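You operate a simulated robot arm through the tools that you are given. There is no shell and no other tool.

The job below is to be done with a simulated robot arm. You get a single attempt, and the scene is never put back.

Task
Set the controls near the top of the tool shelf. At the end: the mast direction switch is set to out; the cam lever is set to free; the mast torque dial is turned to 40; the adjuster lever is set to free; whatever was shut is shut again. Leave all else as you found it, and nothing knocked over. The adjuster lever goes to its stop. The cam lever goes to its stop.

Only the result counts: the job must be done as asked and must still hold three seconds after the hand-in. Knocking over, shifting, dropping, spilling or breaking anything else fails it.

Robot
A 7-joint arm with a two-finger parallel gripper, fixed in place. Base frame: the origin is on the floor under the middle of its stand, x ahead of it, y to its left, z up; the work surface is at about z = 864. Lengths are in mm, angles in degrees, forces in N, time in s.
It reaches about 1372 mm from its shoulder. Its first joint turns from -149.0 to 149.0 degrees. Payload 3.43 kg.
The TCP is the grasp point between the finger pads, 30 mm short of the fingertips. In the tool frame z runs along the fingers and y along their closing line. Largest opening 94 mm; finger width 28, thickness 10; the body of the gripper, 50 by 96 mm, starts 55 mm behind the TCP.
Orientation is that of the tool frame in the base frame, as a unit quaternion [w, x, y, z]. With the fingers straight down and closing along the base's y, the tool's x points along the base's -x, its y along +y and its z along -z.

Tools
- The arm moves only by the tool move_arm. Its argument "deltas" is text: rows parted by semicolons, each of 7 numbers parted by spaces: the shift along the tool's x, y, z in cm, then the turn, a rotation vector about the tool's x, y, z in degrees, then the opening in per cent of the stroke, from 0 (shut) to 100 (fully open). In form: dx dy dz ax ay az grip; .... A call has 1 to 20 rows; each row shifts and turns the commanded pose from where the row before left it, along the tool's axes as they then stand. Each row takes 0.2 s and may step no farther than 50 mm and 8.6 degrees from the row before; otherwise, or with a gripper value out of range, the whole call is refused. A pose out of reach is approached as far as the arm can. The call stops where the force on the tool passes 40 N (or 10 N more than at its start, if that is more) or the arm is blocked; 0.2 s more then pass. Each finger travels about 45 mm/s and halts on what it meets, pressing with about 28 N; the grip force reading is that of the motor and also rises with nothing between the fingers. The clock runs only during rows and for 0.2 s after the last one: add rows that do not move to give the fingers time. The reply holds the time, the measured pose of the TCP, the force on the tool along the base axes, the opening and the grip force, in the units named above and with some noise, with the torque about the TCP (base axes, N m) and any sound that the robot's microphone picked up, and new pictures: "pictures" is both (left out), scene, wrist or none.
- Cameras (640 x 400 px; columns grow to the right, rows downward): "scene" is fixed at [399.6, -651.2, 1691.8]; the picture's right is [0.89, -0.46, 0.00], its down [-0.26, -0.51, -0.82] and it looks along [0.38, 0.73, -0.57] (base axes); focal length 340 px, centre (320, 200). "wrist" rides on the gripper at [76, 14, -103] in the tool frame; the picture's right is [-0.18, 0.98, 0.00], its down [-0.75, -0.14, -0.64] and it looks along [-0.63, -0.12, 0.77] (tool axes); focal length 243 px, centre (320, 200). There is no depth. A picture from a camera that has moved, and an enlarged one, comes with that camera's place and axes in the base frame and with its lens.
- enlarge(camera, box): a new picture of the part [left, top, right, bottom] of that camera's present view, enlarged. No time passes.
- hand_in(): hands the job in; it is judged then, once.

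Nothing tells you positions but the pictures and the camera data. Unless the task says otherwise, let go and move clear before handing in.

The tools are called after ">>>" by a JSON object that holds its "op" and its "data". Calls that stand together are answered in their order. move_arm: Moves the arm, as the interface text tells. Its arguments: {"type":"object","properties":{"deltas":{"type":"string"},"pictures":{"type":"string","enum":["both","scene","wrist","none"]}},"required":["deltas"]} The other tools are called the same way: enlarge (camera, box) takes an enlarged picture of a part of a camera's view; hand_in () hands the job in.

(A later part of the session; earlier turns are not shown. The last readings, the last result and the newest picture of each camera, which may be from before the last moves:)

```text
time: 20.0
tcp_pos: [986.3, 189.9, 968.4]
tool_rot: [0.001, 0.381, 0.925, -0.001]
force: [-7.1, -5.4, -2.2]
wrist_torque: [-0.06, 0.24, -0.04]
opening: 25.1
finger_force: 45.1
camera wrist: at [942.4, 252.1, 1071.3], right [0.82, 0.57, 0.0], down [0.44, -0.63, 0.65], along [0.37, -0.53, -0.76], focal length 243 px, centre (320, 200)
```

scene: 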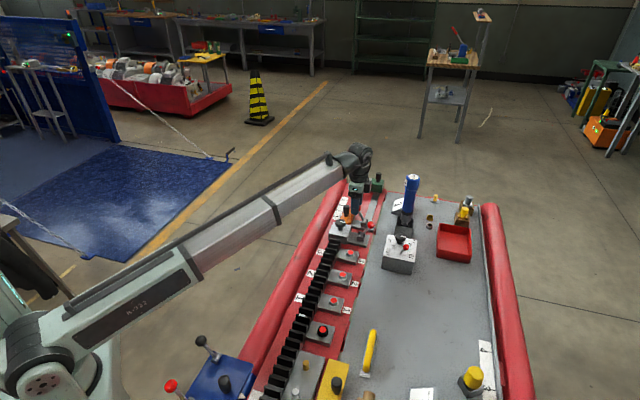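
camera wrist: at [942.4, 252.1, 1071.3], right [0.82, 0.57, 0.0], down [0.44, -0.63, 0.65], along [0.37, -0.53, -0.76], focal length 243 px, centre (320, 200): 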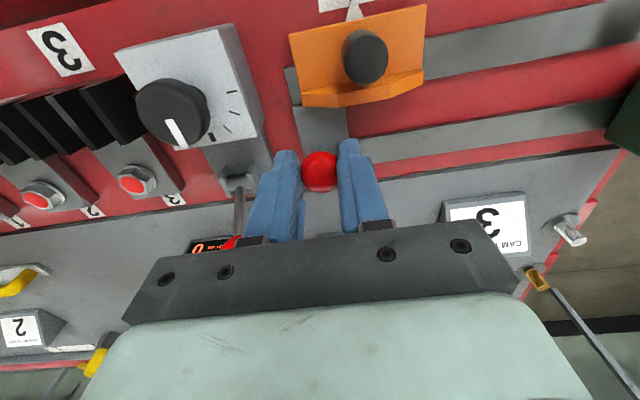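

>>> {"op": "move_arm", "data": {"deltas": "-0.73 0 -0.39 0 0 0 0; -0.77 0 -0.28 0 0 0 0; -0.81 0 -0.17 0 0 0 0; -0.82 0 -0.06 0 0 0 0", "pictures": "wrist"}}

>>> {"op": "move_arm", "data": {"deltas": "-0.82 0 0.06 0 0 0 0; -0.81 0 0.17 0 0 0 0; -0.77 0 0.28 0 0 0 0; -0.73 0 0.39 0 0 0 0", "pictures": "both"}}

```text
time: 21.0
tcp_pos: [1007.2, 167.1, 980.1]
tool_rot: [0.001, 0.38, 0.925, -0.003]
force: [-25.2, 1.5, 3.2]
wrist_torque: [0.82, 1.57, 0.0]
opening: 24.9
finger_force: 45.1
camera wrist: at [964.8, 230.4, 1081.7], right [0.82, 0.57, 0.0], down [0.44, -0.63, 0.64], along [0.36, -0.53, -0.77], focal length 243 px, centre (320, 200)
```

wrist: 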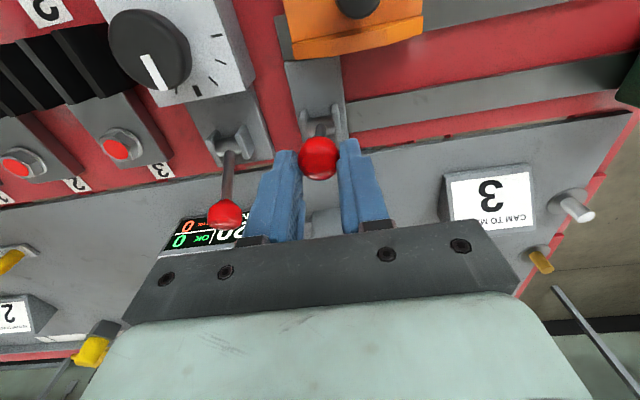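

```text
time: 22.0
tcp_pos: [1031.4, 144.5, 971.5]
tool_rot: [0.0, 0.381, 0.925, -0.002]
force: [-16.9, -1.3, 19.5]
wrist_torque: [0.75, 1.3, 0.11]
opening: 25.0
finger_force: 45.3
camera wrist: at [987.9, 206.9, 1073.0], right [0.82, 0.57, 0.0], down [0.44, -0.63, 0.65], along [0.37, -0.53, -0.76], focal length 243 px, centre (320, 200)
```

scene: 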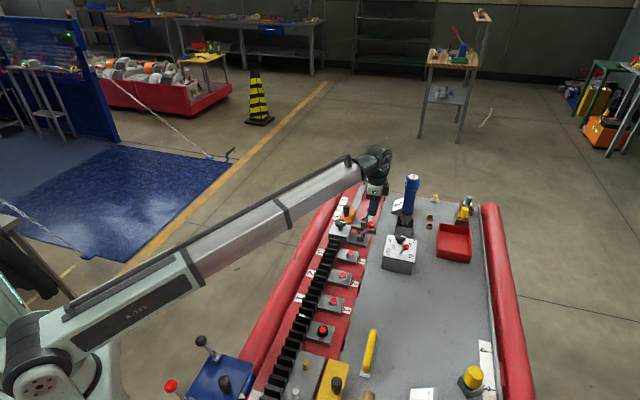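
wrist: 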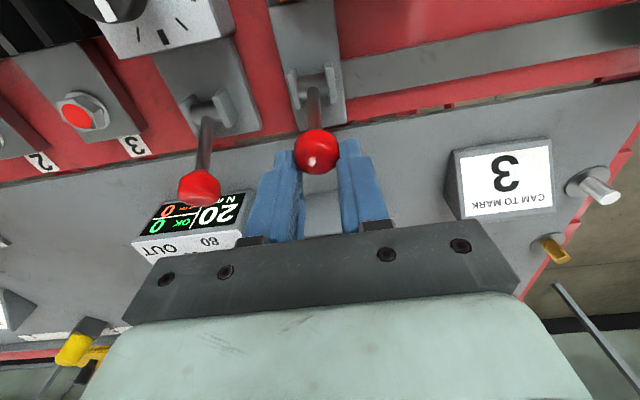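

>>> {"op": "move_arm", "data": {"deltas": "-0.66 0 0.48 0 0 0 0; -0.6 0 0.45 0 0 0 0", "pictures": "both"}}

>>> {"op": "enlarge", "data": {"camera": "scene", "box": [320, 140, 440, 240]}}

```text
time: 22.6
tcp_pos: [1040.4, 135.8, 962.5]
tool_rot: [0.001, 0.381, 0.924, -0.003]
force: [-15.2, -9.5, 23.5]
wrist_torque: [0.69, 1.23, 0.2]
opening: 24.7
finger_force: 45.3
camera wrist: at [996.3, 198.7, 1063.9], right [0.82, 0.57, 0.0], down [0.44, -0.63, 0.65], along [0.37, -0.53, -0.76], focal length 243 px, centre (320, 200)
```

scene: 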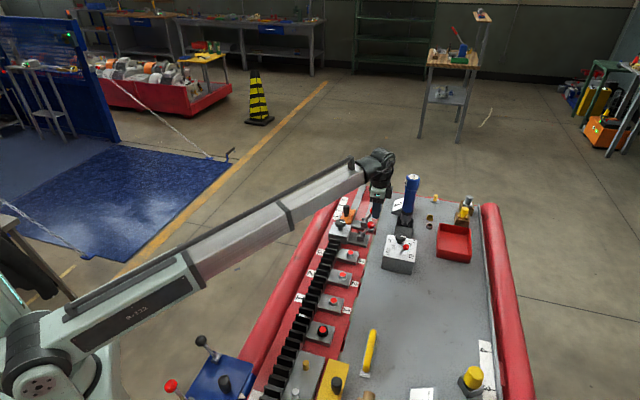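
wrist: 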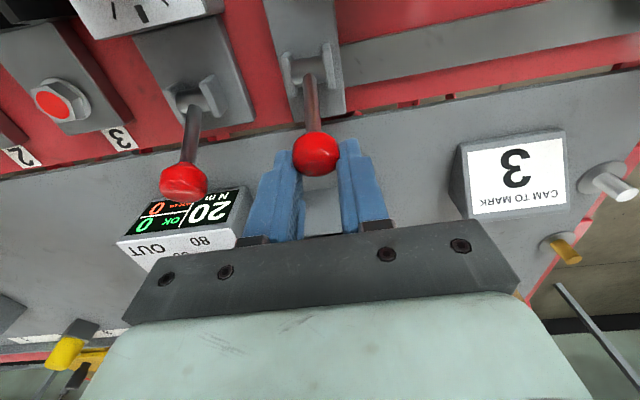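

```text
4.00 times, centred on (380, 190) of scene
camera zoom: at [399.6, -651.2, 1691.8], right [0.89, -0.46, 0.0], down [-0.26, -0.51, -0.82], along [0.38, 0.73, -0.57], focal length 1360 px, centre (80, 240)
```

zoom: 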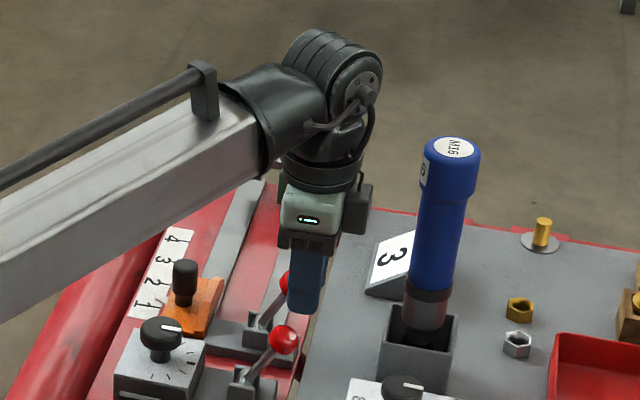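

Same procedure: release, slide back behind the knob with the fingers straddling it, close, then push to the stop.

>>> {"op": "move_arm", "data": {"deltas": "0 0 0 0 0 0 50; 0 0 0 0 0 0 50; 0 0 -0.3 0 0 0 50; 0 0 -0.3 0 0 0 50; 1.4 0 0 0 0 0 50; 1.4 0 0 0 0 0 50; 1.3 0 0 0 0 0 50; 1.3 0 0 0 0 0 50; 0 0 0 0 0 0 50"}}

>>> {"op": "enlarge", "data": {"camera": "scene", "box": [320, 160, 420, 240]}}

```text
time: 24.6
tcp_pos: [1004.5, 174.5, 966.2]
tool_rot: [0.001, 0.381, 0.925, -0.002]
force: [0.8, -0.7, -0.4]
wrist_torque: [-0.01, 0.0, 0.0]
opening: 47.2
finger_force: 0.2
camera wrist: at [959.8, 237.7, 1068.2], right [0.82, 0.57, 0.0], down [0.43, -0.63, 0.65], along [0.37, -0.53, -0.76], focal length 243 px, centre (320, 200)
```

scene: 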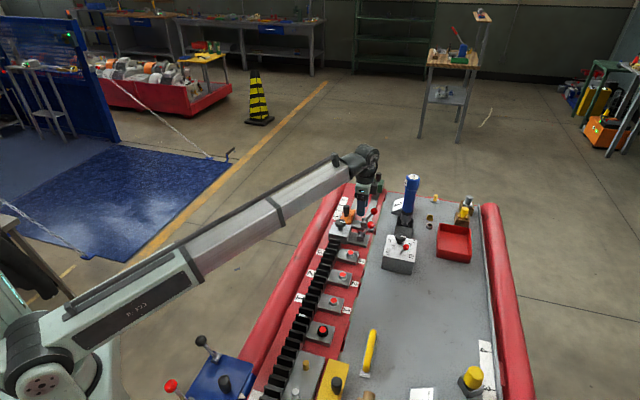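
wrist: 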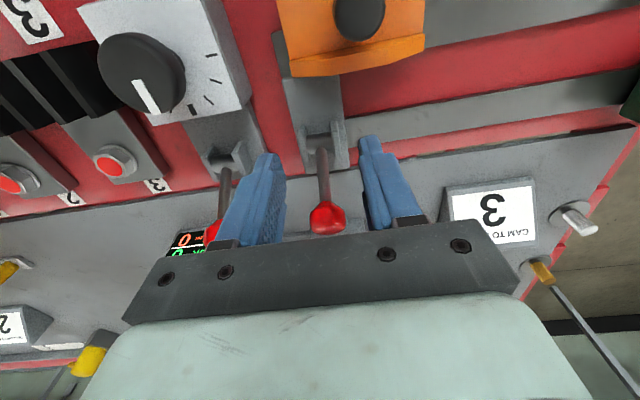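

```text
5.00 times, centred on (370, 200) of scene
camera zoom: at [399.6, -651.2, 1691.8], right [0.89, -0.46, 0.0], down [-0.26, -0.51, -0.82], along [0.38, 0.73, -0.57], focal length 1700 px, centre (70, 200)
```

zoom: 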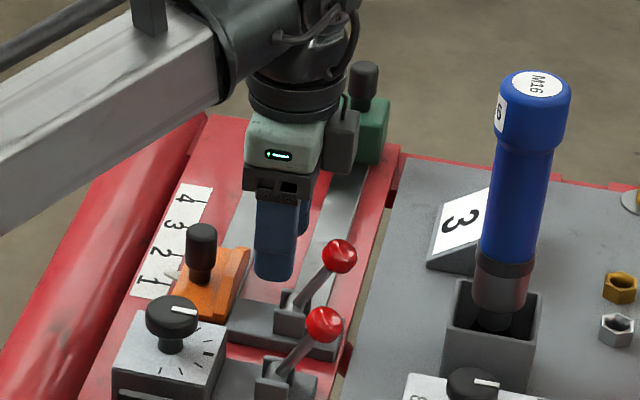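

>>> {"op": "move_arm", "data": {"deltas": "0 0 0 0 0 0 0; 0 0 0 0 0 0 0; 0 0 0 0 0 0 0; 0 0 0 0 0 0 0; -0.7 0 0 0 0 0 0; -0.6 0 0 0 0 0 0; -0.2 0 0 0 0 0 0", "pictures": "none"}}

>>> {"op": "move_arm", "data": {"deltas": "-0.2 0 0 0 0 0 0; -0.2 0 0 0 0 0 0; -0.2 0 0 0 0 0 0", "pictures": "none"}}

>>> {"op": "move_arm", "data": {"deltas": "-0.2 0 0 0 0 0 0; -0.2 0 0 0 0 0 0", "pictures": "wrist"}}

```text
time: 26.2
tcp_pos: [1014.3, 163.4, 966.8]
tool_rot: [0.001, 0.38, 0.925, -0.001]
force: [0.4, 0.3, 0.8]
wrist_torque: [-0.03, 0.01, -0.01]
opening: 0.0
finger_force: 28.7
```

```text
time: 27.0
tcp_pos: [1015.4, 160.0, 965.4]
tool_rot: [0.0, 0.38, 0.925, -0.001]
force: [-20.6, 14.7, -3.7]
wrist_torque: [0.3, 0.36, -0.08]
opening: 0.0
finger_force: 28.7
```

```text
time: 27.6
tcp_pos: [1016.4, 161.2, 965.8]
tool_rot: [-0.003, 0.379, 0.925, 0.001]
force: [-5.6, 8.1, 2.9]
wrist_torque: [0.03, 0.15, 0.03]
opening: 0.0
finger_force: 28.2
stopped in row 2: the force on the tool passed its limit at 42 N (the readings are from after the stop); the commanded pose is now the measured one
camera wrist: at [971.9, 223.9, 1068.6], right [0.82, 0.57, 0.0], down [0.44, -0.63, 0.64], along [0.36, -0.52, -0.77], focal length 243 px, centre (320, 200)
```

wrist: 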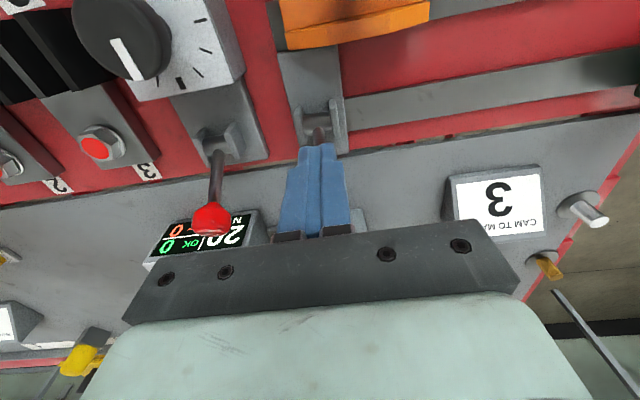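

Cam lever is also firmly against its stop. I back off, rise and move over to the IN side of the mast direction toggle.

>>> {"op": "move_arm", "data": {"deltas": "1.5 0 0 0 -0.36 0 0; 0 0 -4 0 0 0 0; 0 0 -4 0 0 0 0; 0 0 -4 0 0 0 0; -1.3 -3.95 0 0 0 0 0; -1.3 -3.95 0 0 0 0 0; -1.3 -3.95 0 0 0 0 0; -4.1 -1.44 0 0 0 0 0; -4.1 -1.44 0 0 0 0 0; -4.1 -1.44 0 0 0 0 0; -4.1 -1.44 0 0 0 0 0; 0 0 2.5 0 0 0 0; 0 0 2.5 0 0 0 0; 0 0 0 0 0 0 0"}}

>>> {"op": "enlarge", "data": {"camera": "wrist", "box": [220, 60, 460, 240]}}

>>> {"op": "enlarge", "data": {"camera": "scene", "box": [320, 170, 440, 280]}}

```text
time: 30.6
tcp_pos: [1029.7, -96.7, 1036.2]
tool_rot: [0.0, 0.379, 0.926, -0.001]
force: [0.2, 0.8, 0.5]
wrist_torque: [0.0, -0.03, -0.05]
opening: 0.0
finger_force: 28.3
camera wrist: at [986.3, -33.5, 1137.6], right [0.82, 0.57, 0.0], down [0.44, -0.63, 0.64], along [0.37, -0.53, -0.77], focal length 243 px, centre (320, 200)
```

scene: 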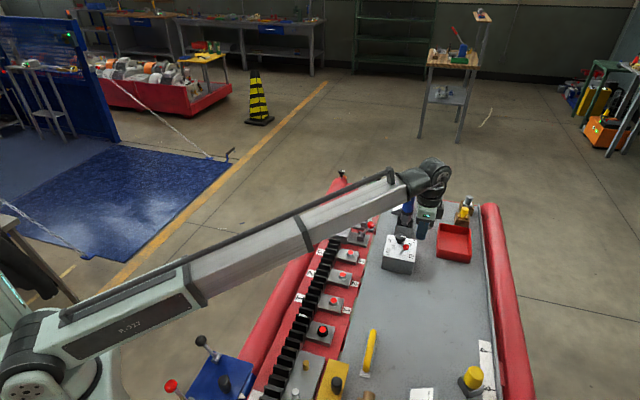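
wrist: 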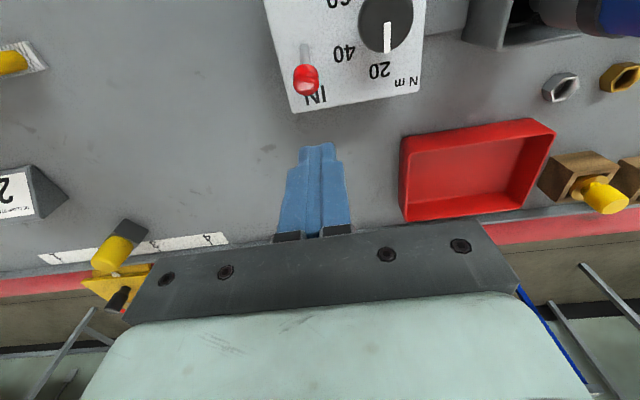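

```text
2.22 times, centred on (340, 150) of wrist
camera zoom: at [986.3, -33.5, 1137.6], right [0.82, 0.57, 0.0], down [0.44, -0.63, 0.64], along [0.37, -0.53, -0.77], focal length 539 px, centre (276, 311)
```

zoom: 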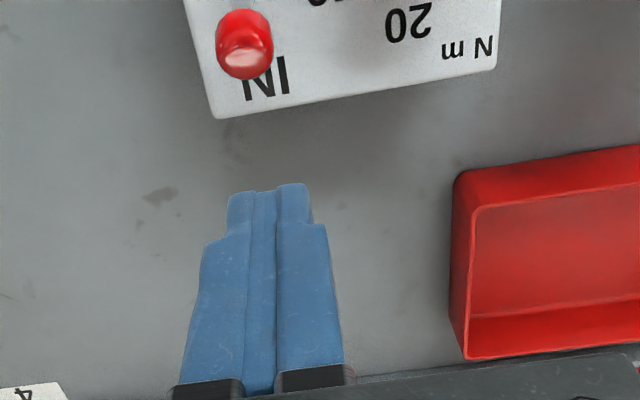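

```text
3.64 times, centred on (380, 225) of scene
camera zoom: at [399.6, -651.2, 1691.8], right [0.89, -0.46, 0.0], down [-0.26, -0.51, -0.82], along [0.38, 0.73, -0.57], focal length 1237 px, centre (102, 109)
```

zoom: 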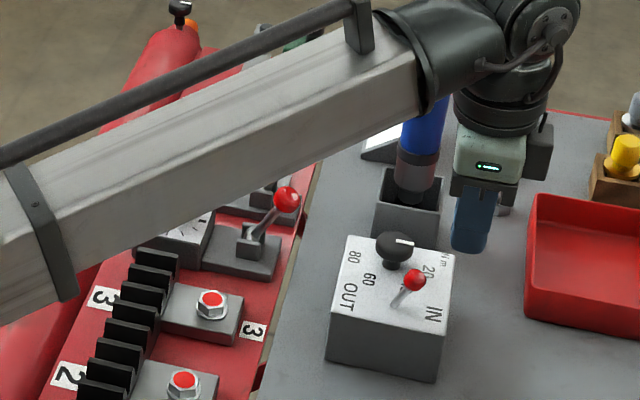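

>>> {"op": "move_arm", "data": {"deltas": "0 -0.23 2.8 0 0 0 0; 0 0 2.8 0 0 0 0; 0 0 0 0 0 0 0; 1.0 0 0 0 0 0 0; 0 0 0 0 0 0 0"}}

>>> {"op": "enlarge", "data": {"camera": "scene", "box": [360, 190, 460, 280]}}

```text
time: 31.8
tcp_pos: [1020.5, -91.1, 980.3]
tool_rot: [0.0, 0.379, 0.925, -0.002]
force: [0.5, 0.3, 0.2]
wrist_torque: [0.02, 0.0, 0.01]
opening: 0.0
finger_force: 28.4
camera wrist: at [975.6, -27.9, 1082.6], right [0.82, 0.57, 0.0], down [0.44, -0.63, 0.64], along [0.37, -0.53, -0.77], focal length 243 px, centre (320, 200)
```

scene: 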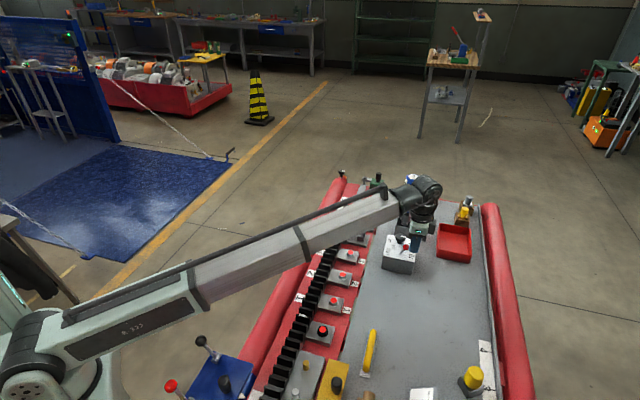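
wrist: 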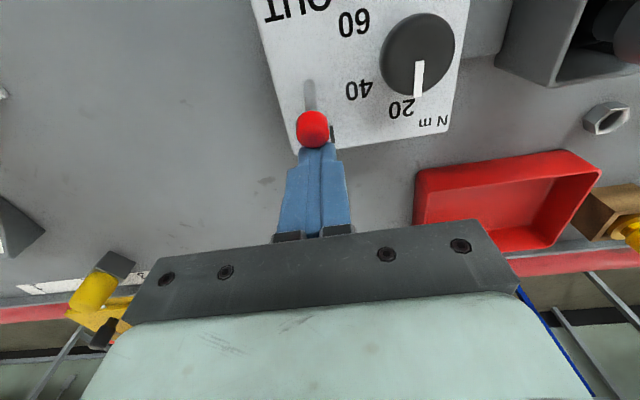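

```text
4.44 times, centred on (410, 235) of scene
camera zoom: at [399.6, -651.2, 1691.8], right [0.89, -0.46, 0.0], down [-0.26, -0.51, -0.82], along [0.38, 0.73, -0.57], focal length 1512 px, centre (-80, 44)
```

zoom: 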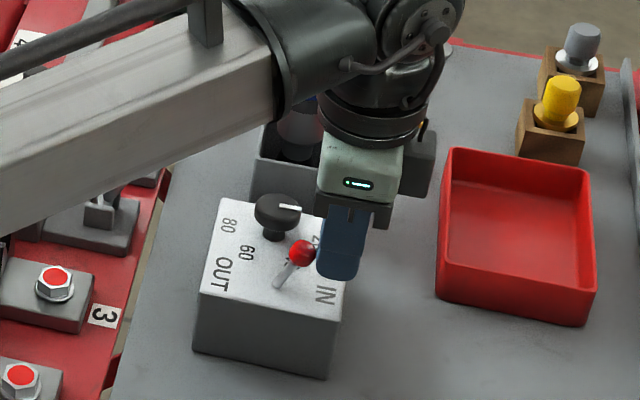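

>>> {"op": "move_arm", "data": {"deltas": "0.4 0 0 0 0 0 0; 0.4 0 0 0 0 0 0; 0.4 0 0 0 0 0 0; 0.4 0 0 0 0 0 0"}}

>>> {"op": "enlarge", "data": {"camera": "scene", "box": [360, 190, 460, 280]}}

```text
time: 32.8
tcp_pos: [1007.1, -80.8, 979.5]
tool_rot: [0.001, 0.379, 0.925, -0.001]
force: [0.4, 0.2, -0.3]
wrist_torque: [-0.03, 0.0, -0.02]
opening: 0.1
finger_force: 28.1
camera wrist: at [963.3, -17.3, 1082.0], right [0.82, 0.57, 0.0], down [0.44, -0.63, 0.64], along [0.37, -0.53, -0.77], focal length 243 px, centre (320, 200)
```

scene: 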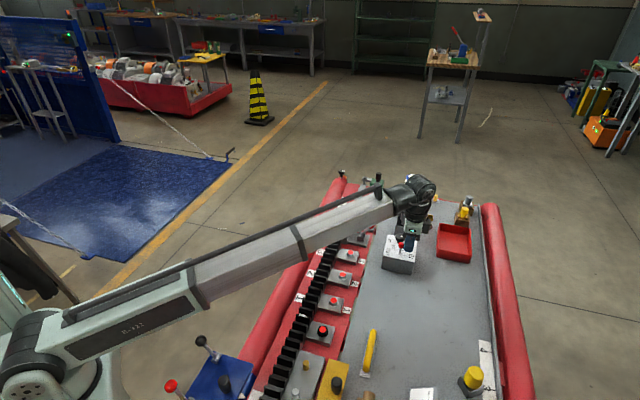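
wrist: 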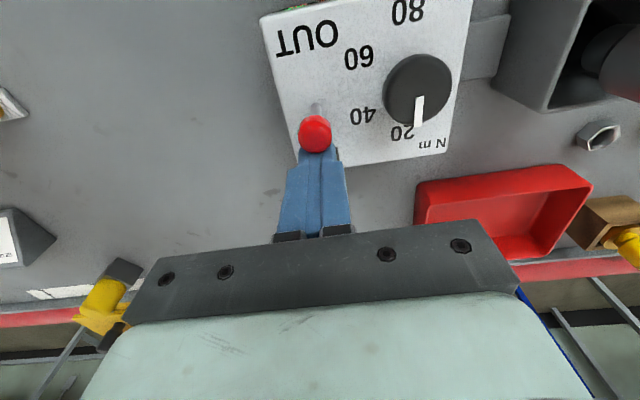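

```text
4.44 times, centred on (410, 235) of scene
camera zoom: at [399.6, -651.2, 1691.8], right [0.89, -0.46, 0.0], down [-0.26, -0.51, -0.82], along [0.38, 0.73, -0.57], focal length 1512 px, centre (-80, 44)
```

zoom: 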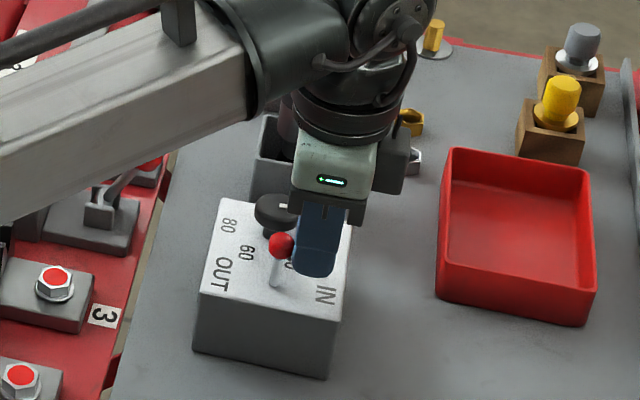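

>>> {"op": "move_arm", "data": {"deltas": "0.4 0 0 0 0 0 0; 0.4 0 0 0 0 0 0; 0.4 0 0 0 0 0 0"}}

>>> {"op": "enlarge", "data": {"camera": "scene", "box": [360, 190, 460, 280]}}

```text
time: 33.5
tcp_pos: [997.3, -71.5, 981.1]
tool_rot: [0.0, 0.378, 0.926, -0.002]
force: [-0.2, -0.1, 0.1]
wrist_torque: [0.01, 0.01, -0.01]
opening: 0.2
finger_force: 28.3
camera wrist: at [954.1, -9.4, 1082.9], right [0.82, 0.57, 0.0], down [0.44, -0.63, 0.64], along [0.37, -0.53, -0.77], focal length 243 px, centre (320, 200)
```

scene: 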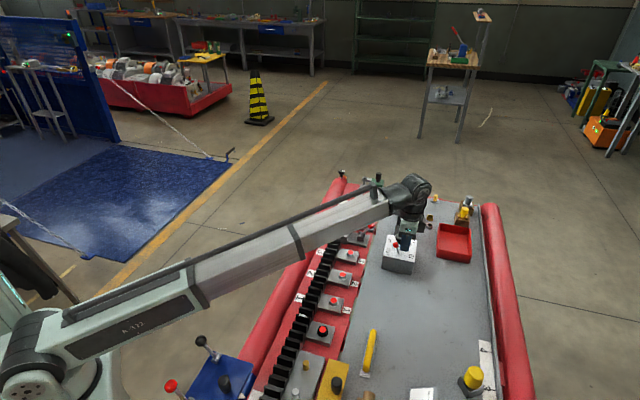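
wrist: 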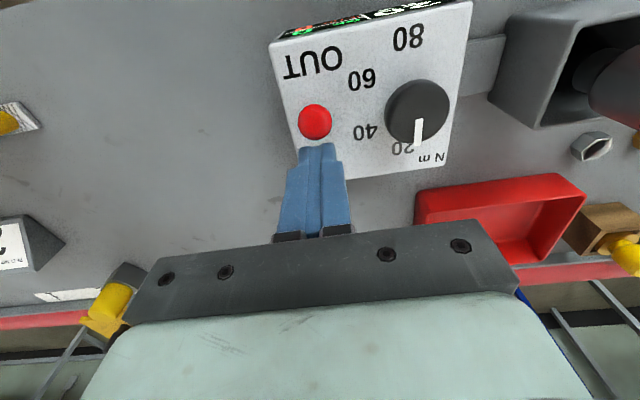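

```text
4.44 times, centred on (410, 235) of scene
camera zoom: at [399.6, -651.2, 1691.8], right [0.89, -0.46, 0.0], down [-0.26, -0.51, -0.82], along [0.38, 0.73, -0.57], focal length 1512 px, centre (-80, 44)
```

zoom: 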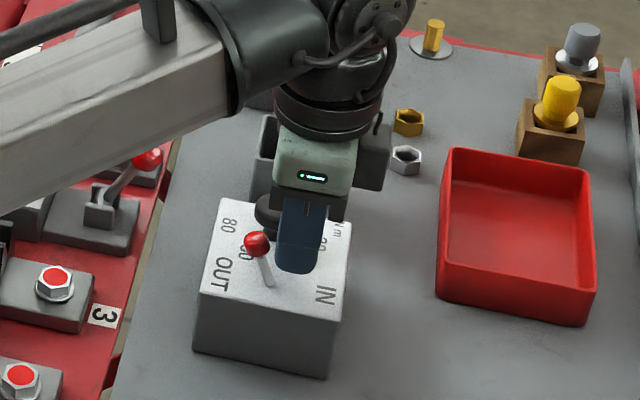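

The toggle snapped over to OUT. I nudge gently until I feel its stop to be sure.

>>> {"op": "move_arm", "data": {"deltas": "0.3 0 0 0 0 0 0; 0.3 0 0 0 0 0 0", "pictures": "none"}}

>>> {"op": "move_arm", "data": {"deltas": "0.2 0 0 0 0 0 0; 0.2 0 0 0 0 0 0", "pictures": "wrist"}}

>>> {"op": "enlarge", "data": {"camera": "scene", "box": [360, 190, 460, 280]}}

```text
time: 34.1
tcp_pos: [994.2, -68.6, 981.7]
tool_rot: [0.002, 0.379, 0.926, -0.001]
force: [6.2, -6.8, 2.4]
wrist_torque: [-0.06, -0.17, -0.08]
opening: 0.1
finger_force: 28.3
```

```text
time: 35.0
tcp_pos: [994.8, -68.2, 980.7]
tool_rot: [0.006, 0.38, 0.925, -0.002]
force: [5.4, -7.2, -0.7]
wrist_torque: [-0.05, -0.18, 0.05]
opening: 0.1
finger_force: 28.2
stopped in row 2: the force on the tool passed its limit at 41 N (the readings are from after the stop); the commanded pose is now the measured one
camera wrist: at [949.9, -5.4, 1082.6], right [0.82, 0.57, 0.0], down [0.43, -0.62, 0.65], along [0.37, -0.54, -0.76], focal length 243 px, centre (320, 200)
```

wrist: 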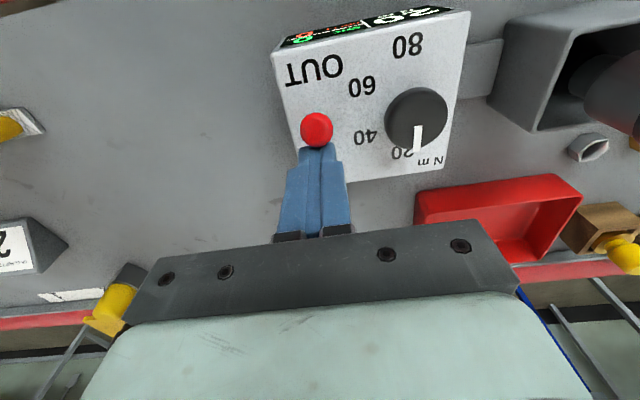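

```text
4.44 times, centred on (410, 235) of scene
camera zoom: at [399.6, -651.2, 1691.8], right [0.89, -0.46, 0.0], down [-0.26, -0.51, -0.82], along [0.38, 0.73, -0.57], focal length 1512 px, centre (-80, 44)
```

zoom: 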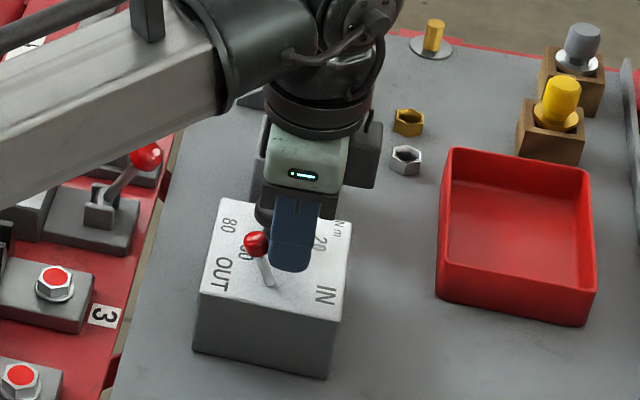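

OUT is confirmed at its stop. Next is the torque dial: I back off, rise, turn the gripper −90° so that the later +60° turn has room, and hover above the dial.

>>> {"op": "move_arm", "data": {"deltas": "-1.5 0 0 0 0.73 0 0; 0 0 -4 0 0 0 0; 0 0 -4 0 0 0 0; 0 0 0 0 0 -8.18 0; 0 0 0 0 0 -8.18 0; 0 0 0 0 0 -8.18 0; 0 0 0 0 0 -8.18 0; 0 0 0 0 0 -8.18 0; 0 0 0 0 0 -8.18 0; 0 0 0 0 0 -8.18 0; 0 0 0 0 0 -8.18 50; 0 0 0 0 0 -8.18 50; 0 0 0 0 0 -8.18 50; 0 0 0 0 0 -8.18 50; -2.77 1.41 0 0 0 0 50; -2.78 1.41 0 0 0 0 50; 0 0 0 0 0 0 50"}}

>>> {"op": "enlarge", "data": {"camera": "wrist", "box": [220, 60, 460, 240]}}

>>> {"op": "enlarge", "data": {"camera": "scene", "box": [360, 170, 480, 280]}}

```text
time: 38.5
tcp_pos: [1023.6, -19.0, 1062.4]
tool_rot: [0.0, -0.385, 0.923, 0.0]
force: [-0.6, 0.5, -0.3]
wrist_torque: [-0.01, 0.03, -0.03]
opening: 46.8
finger_force: 0.1
camera wrist: at [961.2, -64.7, 1164.4], right [-0.57, 0.82, 0.0], down [0.63, 0.44, 0.64], along [0.53, 0.37, -0.77], focal length 243 px, centre (320, 200)
```

scene: 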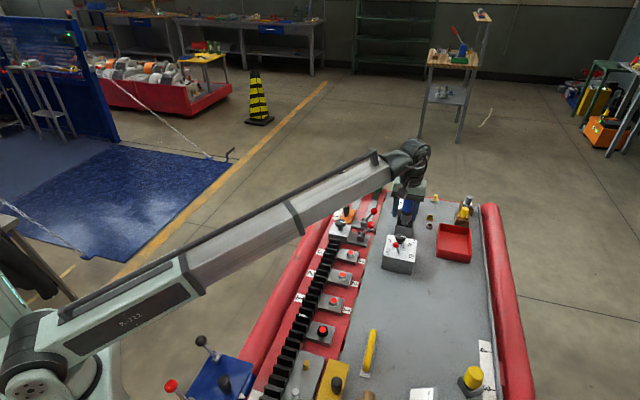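
wrist: 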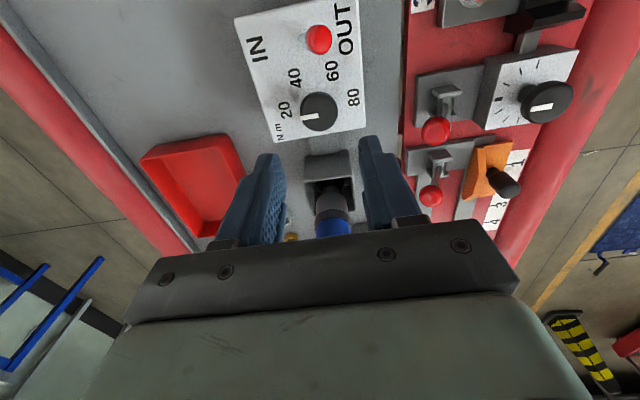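

```text
2.22 times, centred on (340, 150) of wrist
camera zoom: at [961.2, -64.7, 1164.4], right [-0.57, 0.82, 0.0], down [0.63, 0.44, 0.64], along [0.53, 0.37, -0.77], focal length 539 px, centre (276, 311)
```

zoom: 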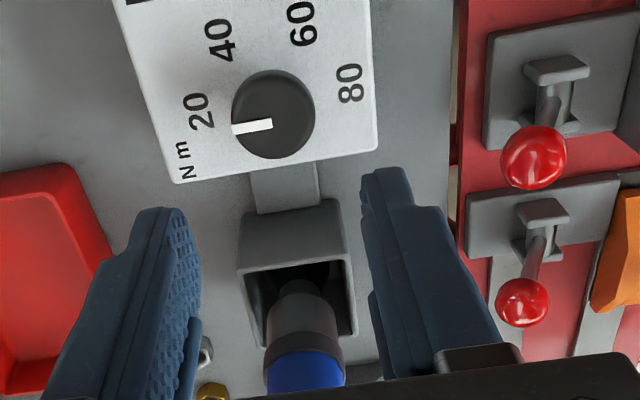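

```text
3.64 times, centred on (420, 225) of scene
camera zoom: at [399.6, -651.2, 1691.8], right [0.89, -0.46, 0.0], down [-0.26, -0.51, -0.82], along [0.38, 0.73, -0.57], focal length 1237 px, centre (-44, 109)
```

zoom: 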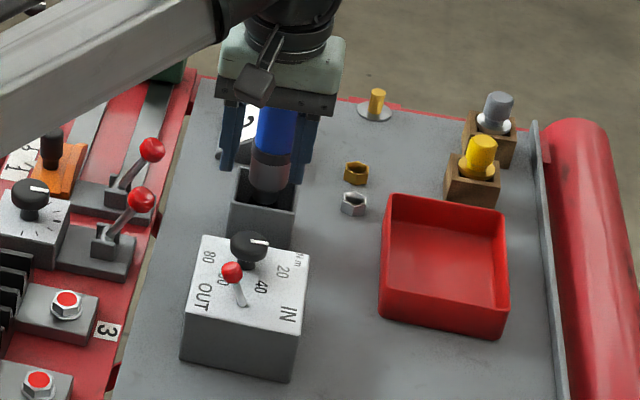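

The pointer is aligned with 20, and marks are 60° apart. I descend over the dial with the fingers open to about 47 mm.

>>> {"op": "move_arm", "data": {"deltas": "0 -0.12 2.5 0 0 0 50; 0 0 2.5 0 0 0 50; 0 0 2 0 0 0 50; 0 0 0 0 0 0 50"}}

>>> {"op": "enlarge", "data": {"camera": "wrist", "box": [220, 60, 460, 240]}}

>>> {"op": "enlarge", "data": {"camera": "scene", "box": [360, 170, 480, 280]}}

```text
time: 39.5
tcp_pos: [1025.7, -19.0, 991.3]
tool_rot: [-0.001, -0.385, 0.923, 0.001]
force: [0.1, 0.7, -0.1]
wrist_torque: [0.02, -0.02, 0.02]
opening: 47.1
finger_force: 0.1
camera wrist: at [961.8, -65.1, 1093.7], right [-0.57, 0.82, 0.0], down [0.63, 0.44, 0.64], along [0.53, 0.37, -0.77], focal length 243 px, centre (320, 200)
```

scene: 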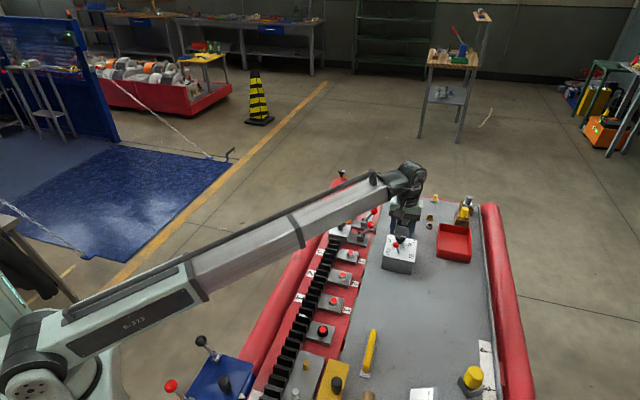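
wrist: 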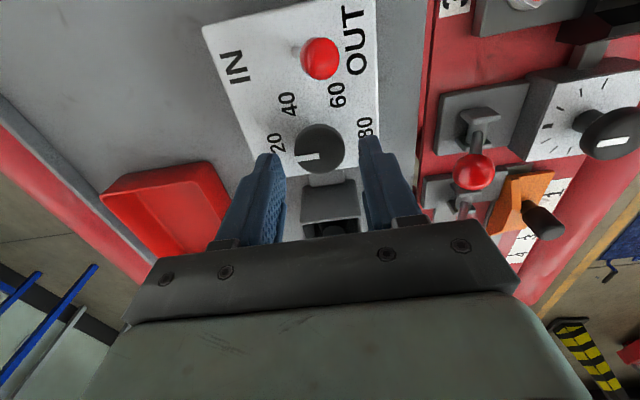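

```text
2.22 times, centred on (340, 150) of wrist
camera zoom: at [961.8, -65.1, 1093.7], right [-0.57, 0.82, 0.0], down [0.63, 0.44, 0.64], along [0.53, 0.37, -0.77], focal length 539 px, centre (276, 311)
```

zoom: 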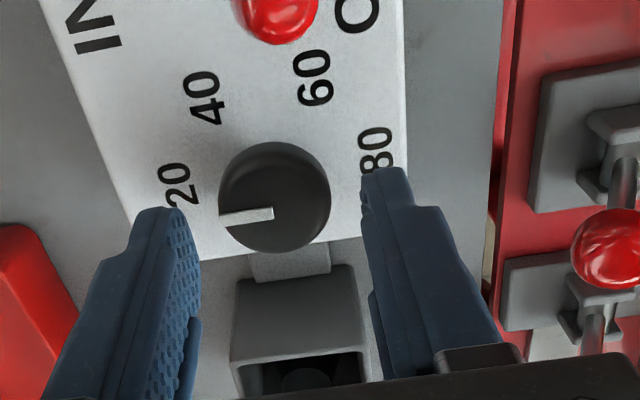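

```text
3.64 times, centred on (420, 225) of scene
camera zoom: at [399.6, -651.2, 1691.8], right [0.89, -0.46, 0.0], down [-0.26, -0.51, -0.82], along [0.38, 0.73, -0.57], focal length 1237 px, centre (-44, 109)
```

zoom: 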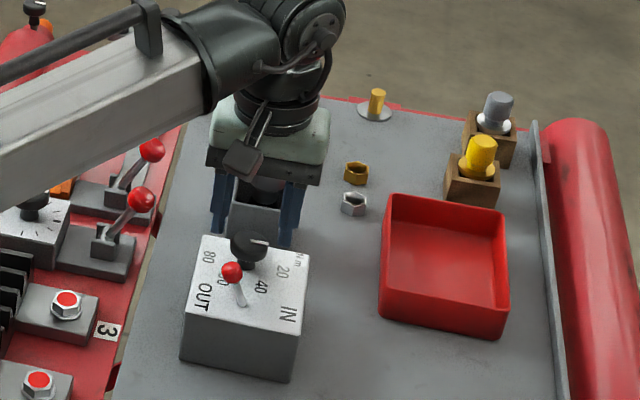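

>>> {"op": "move_arm", "data": {"deltas": "0.2 -0.14 1.0 0 0 0 50; 0 0 1.0 0 0 0 50; 0 0 0.5 0 0 0 50; 0 0 0.4 0 0 0 50; 0 0 0 0 0 0 50"}}

>>> {"op": "enlarge", "data": {"camera": "wrist", "box": [220, 60, 460, 240]}}

>>> {"op": "enlarge", "data": {"camera": "scene", "box": [360, 170, 480, 280]}}

```text
time: 40.8
tcp_pos: [1023.6, -22.3, 962.9]
tool_rot: [-0.001, -0.386, 0.923, 0.001]
force: [0.1, -0.4, 0.2]
wrist_torque: [0.03, -0.01, -0.02]
opening: 47.0
finger_force: 0.2
camera wrist: at [960.5, -67.6, 1064.9], right [-0.57, 0.82, 0.0], down [0.63, 0.44, 0.64], along [0.53, 0.37, -0.77], focal length 243 px, centre (320, 200)
```

scene: 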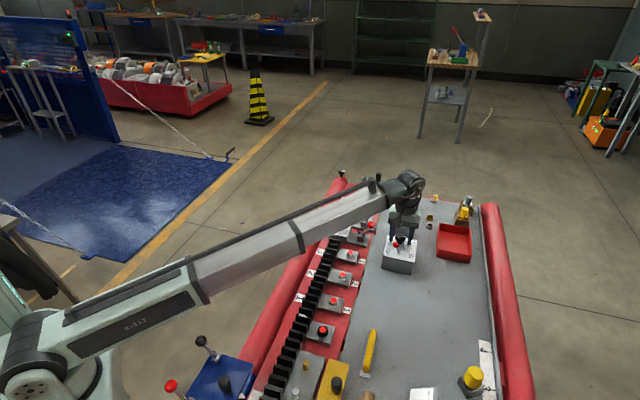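
wrist: 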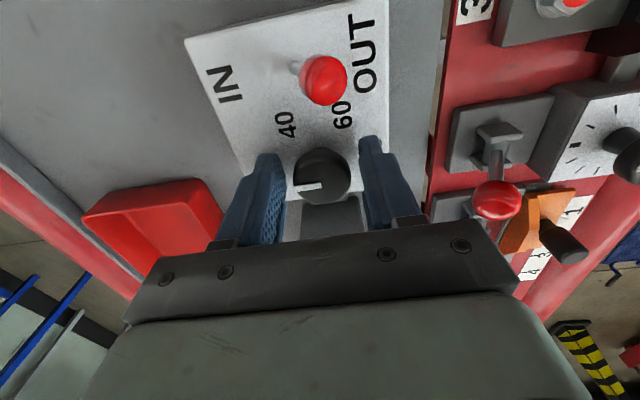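

```text
2.22 times, centred on (340, 150) of wrist
camera zoom: at [960.5, -67.6, 1064.9], right [-0.57, 0.82, 0.0], down [0.63, 0.44, 0.64], along [0.53, 0.37, -0.77], focal length 539 px, centre (276, 311)
```

zoom: 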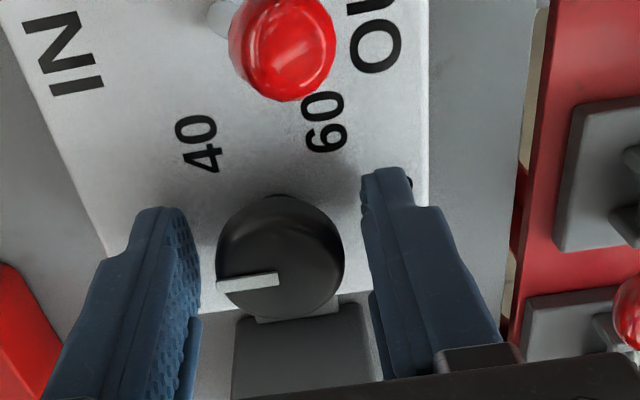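

```text
3.64 times, centred on (420, 225) of scene
camera zoom: at [399.6, -651.2, 1691.8], right [0.89, -0.46, 0.0], down [-0.26, -0.51, -0.82], along [0.38, 0.73, -0.57], focal length 1237 px, centre (-44, 109)
```

zoom: 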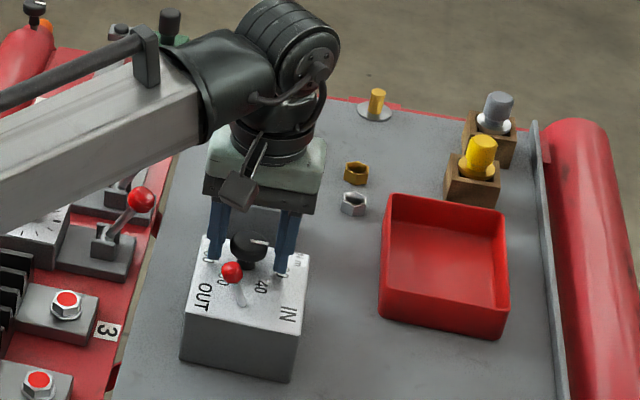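

Centred on the dial. I close on it.

>>> {"op": "move_arm", "data": {"deltas": "0 0 0 0 0 0 25; 0 0 0 0 0 0 10; 0 0 0 0 0 0 0; 0 0 0 0 0 0 0"}}

>>> {"op": "enlarge", "data": {"camera": "wrist", "box": [220, 60, 460, 240]}}

```text
time: 41.8
tcp_pos: [1023.5, -21.7, 963.1]
tool_rot: [-0.001, -0.385, 0.923, 0.001]
force: [-3.5, 2.7, -1.6]
wrist_torque: [0.1, 0.0, 0.01]
opening: 33.4
finger_force: 45.2
camera wrist: at [960.3, -67.3, 1065.0], right [-0.57, 0.82, 0.0], down [0.63, 0.44, 0.64], along [0.53, 0.37, -0.77], focal length 243 px, centre (320, 200)
```

scene: 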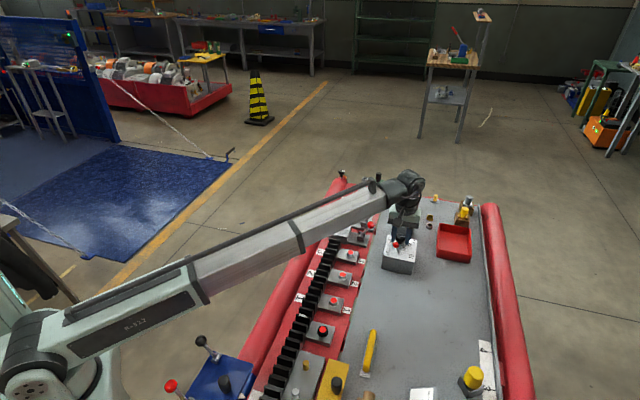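
wrist: 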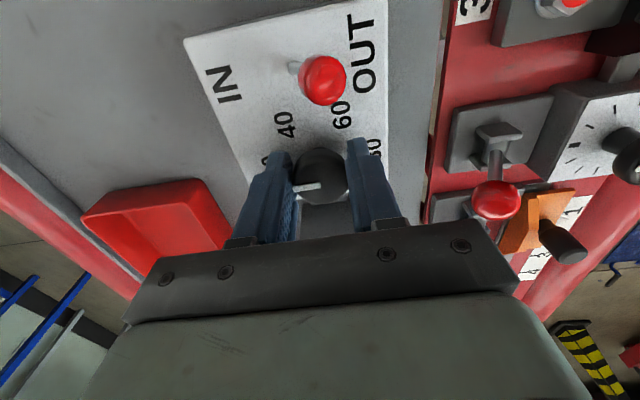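

```text
2.22 times, centred on (340, 150) of wrist
camera zoom: at [960.3, -67.3, 1065.0], right [-0.57, 0.82, 0.0], down [0.63, 0.44, 0.64], along [0.53, 0.37, -0.77], focal length 539 px, centre (276, 311)
```

zoom: 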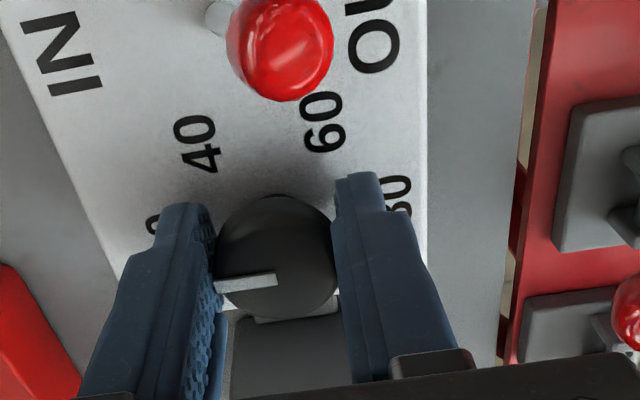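

>>> {"op": "move_arm", "data": {"deltas": "0 0 0 0 0 5 0; 0 0 0 0 0 5 0; 0 0 0 0 0 5 0; 0 0 0 0 0 5 0"}}

>>> {"op": "enlarge", "data": {"camera": "wrist", "box": [220, 60, 460, 240]}}

```text
time: 42.8
tcp_pos: [1022.6, -21.3, 962.5]
tool_rot: [0.0, -0.219, 0.976, 0.001]
force: [-14.6, 12.7, -6.1]
wrist_torque: [0.59, -0.54, 0.07]
opening: 33.4
finger_force: 45.0
camera wrist: at [948.4, -41.9, 1065.1], right [-0.25, 0.97, 0.0], down [0.74, 0.19, 0.64], along [0.62, 0.16, -0.77], focal length 243 px, centre (320, 200)
```

scene: 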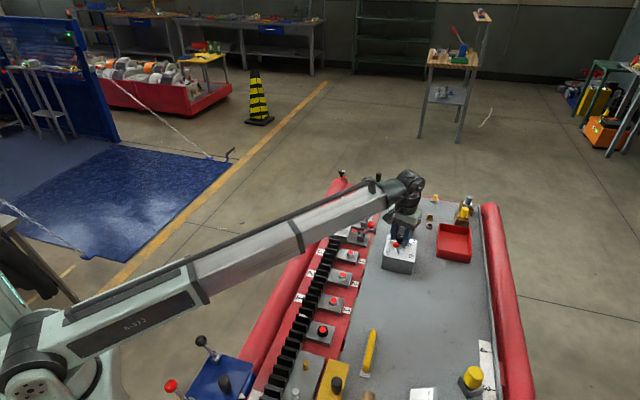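
wrist: 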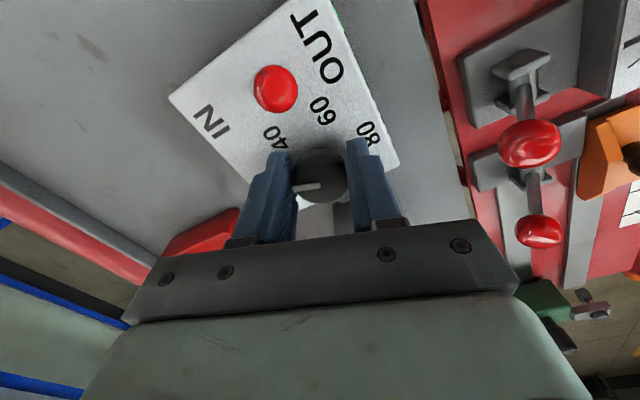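

```text
2.22 times, centred on (340, 150) of wrist
camera zoom: at [948.4, -41.9, 1065.1], right [-0.25, 0.97, 0.0], down [0.74, 0.19, 0.64], along [0.62, 0.16, -0.77], focal length 539 px, centre (276, 311)
```

zoom: 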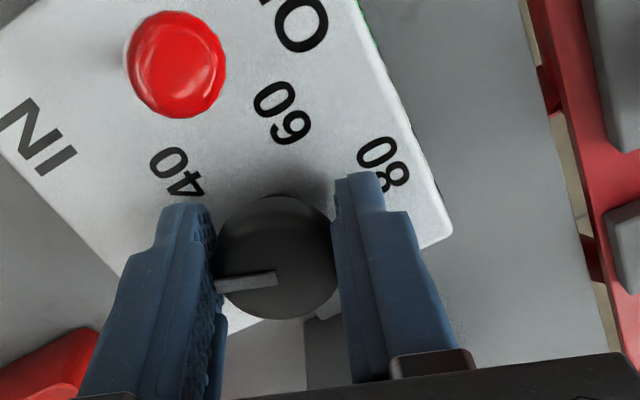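

The dial turns with the gripper. A side load of ~19 N says the grip axis is slightly off-centre, so I correct it a little and continue.

>>> {"op": "move_arm", "data": {"deltas": "0.06 0.14 0 0 0 0 0; 0 0 0 0 0 5 0; 0 0 0 0 0 5 0; 0 0 0 0 0 5 0; 0 0 0 0 0 5 0", "pictures": "wrist"}}

>>> {"op": "enlarge", "data": {"camera": "wrist", "box": [220, 60, 460, 240]}}

```text
time: 44.0
tcp_pos: [1022.8, -20.2, 964.0]
tool_rot: [0.0, -0.046, 0.999, 0.001]
force: [-4.3, 19.3, 1.8]
wrist_torque: [0.17, 1.16, 0.07]
opening: 33.4
finger_force: 44.7
camera wrist: at [945.6, -13.7, 1065.0], right [0.09, 1.0, 0.0], down [0.76, -0.07, 0.64], along [0.64, -0.06, -0.77], focal length 243 px, centre (320, 200)
```

wrist: 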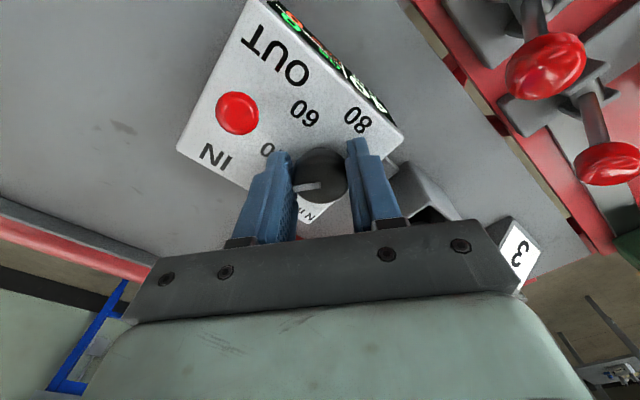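

```text
2.22 times, centred on (340, 150) of wrist
camera zoom: at [945.6, -13.7, 1065.0], right [0.09, 1.0, 0.0], down [0.76, -0.07, 0.64], along [0.64, -0.06, -0.77], focal length 539 px, centre (276, 311)
```

zoom: 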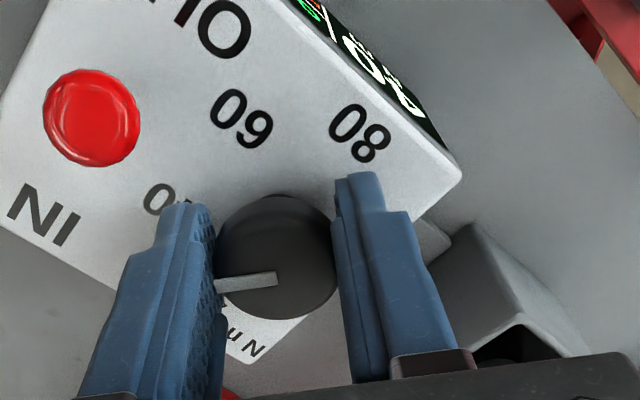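

>>> {"op": "move_arm", "data": {"deltas": "0 0.14 0 0 0 0 0; 0 0 0 0 0 5 0; 0 0 0 0 0 5 0; 0 0 0 0 0 5 0; 0 0 0 0 0 5 0; 0 0 0 0 0 0 0", "pictures": "both"}}

>>> {"op": "enlarge", "data": {"camera": "wrist", "box": [160, 0, 480, 240]}}

>>> {"op": "enlarge", "data": {"camera": "scene", "box": [360, 170, 480, 280]}}

```text
time: 45.4
tcp_pos: [1023.0, -18.5, 964.0]
tool_rot: [-0.001, 0.127, 0.992, 0.0]
force: [-4.1, 20.8, -7.2]
wrist_torque: [-0.06, -0.92, 0.07]
opening: 33.5
finger_force: 44.5
camera wrist: at [953.0, 13.5, 1065.1], right [0.43, 0.9, 0.0], down [0.69, -0.33, 0.64], along [0.58, -0.27, -0.77], focal length 243 px, centre (320, 200)
```

scene: 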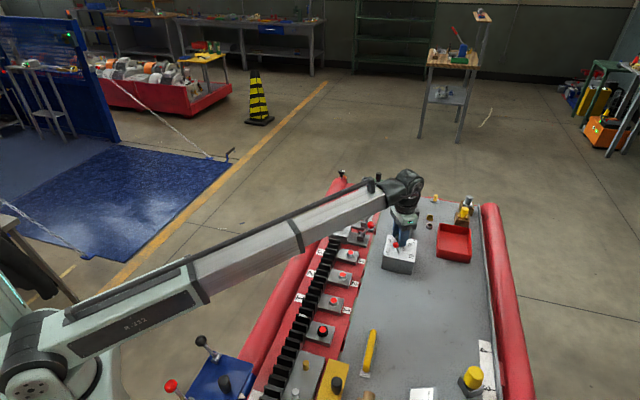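
wrist: 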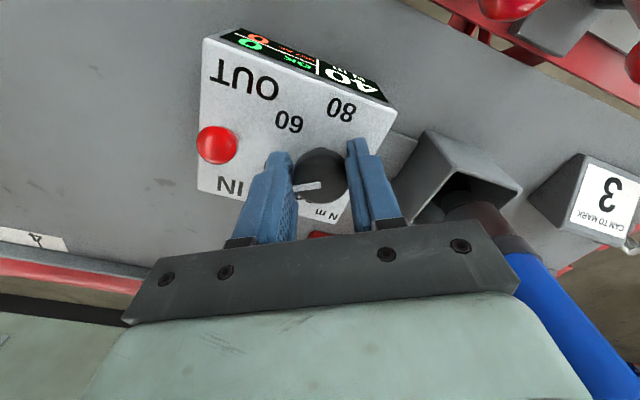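

```text
1.67 times, centred on (320, 120) of wrist
camera zoom: at [953.0, 13.5, 1065.1], right [0.43, 0.9, 0.0], down [0.69, -0.33, 0.64], along [0.58, -0.27, -0.77], focal length 404 px, centre (320, 333)
```

zoom: 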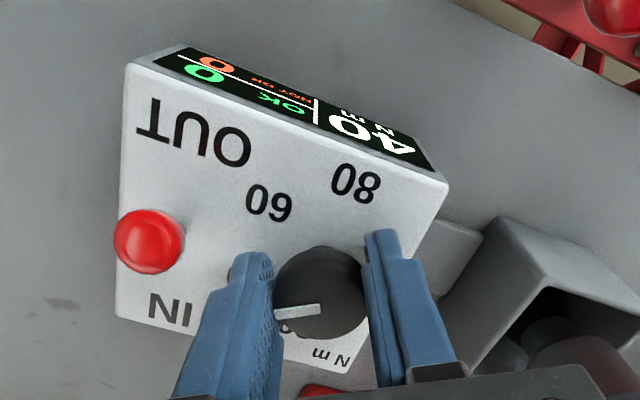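

```text
3.64 times, centred on (420, 225) of scene
camera zoom: at [399.6, -651.2, 1691.8], right [0.89, -0.46, 0.0], down [-0.26, -0.51, -0.82], along [0.38, 0.73, -0.57], focal length 1237 px, centre (-44, 109)
```

zoom: 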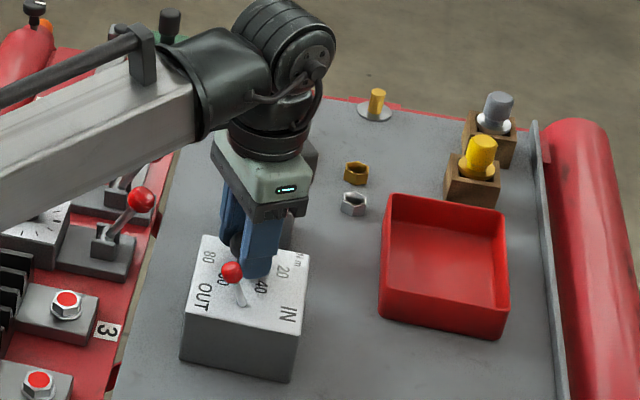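

>>> {"op": "enlarge", "data": {"camera": "wrist", "box": [200, 10, 410, 120]}}

>>> {"op": "enlarge", "data": {"camera": "wrist", "box": [260, 110, 400, 230]}}

```text
3.05 times, centred on (305, 65) of wrist
camera zoom: at [953.0, 13.5, 1065.1], right [0.43, 0.9, 0.0], down [0.69, -0.33, 0.64], along [0.58, -0.27, -0.77], focal length 739 px, centre (366, 611)
```

zoom: 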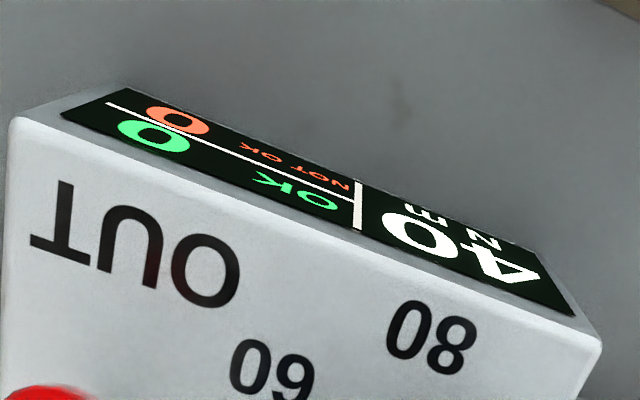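

```text
3.33 times, centred on (330, 170) of wrist
camera zoom: at [953.0, 13.5, 1065.1], right [0.43, 0.9, 0.0], down [0.69, -0.33, 0.64], along [0.58, -0.27, -0.77], focal length 809 px, centre (287, 300)
```

zoom: 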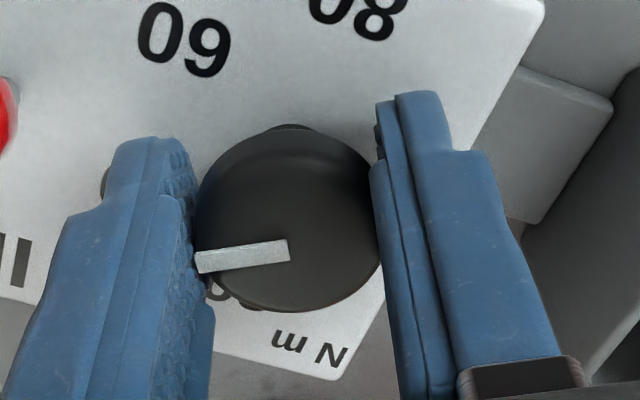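

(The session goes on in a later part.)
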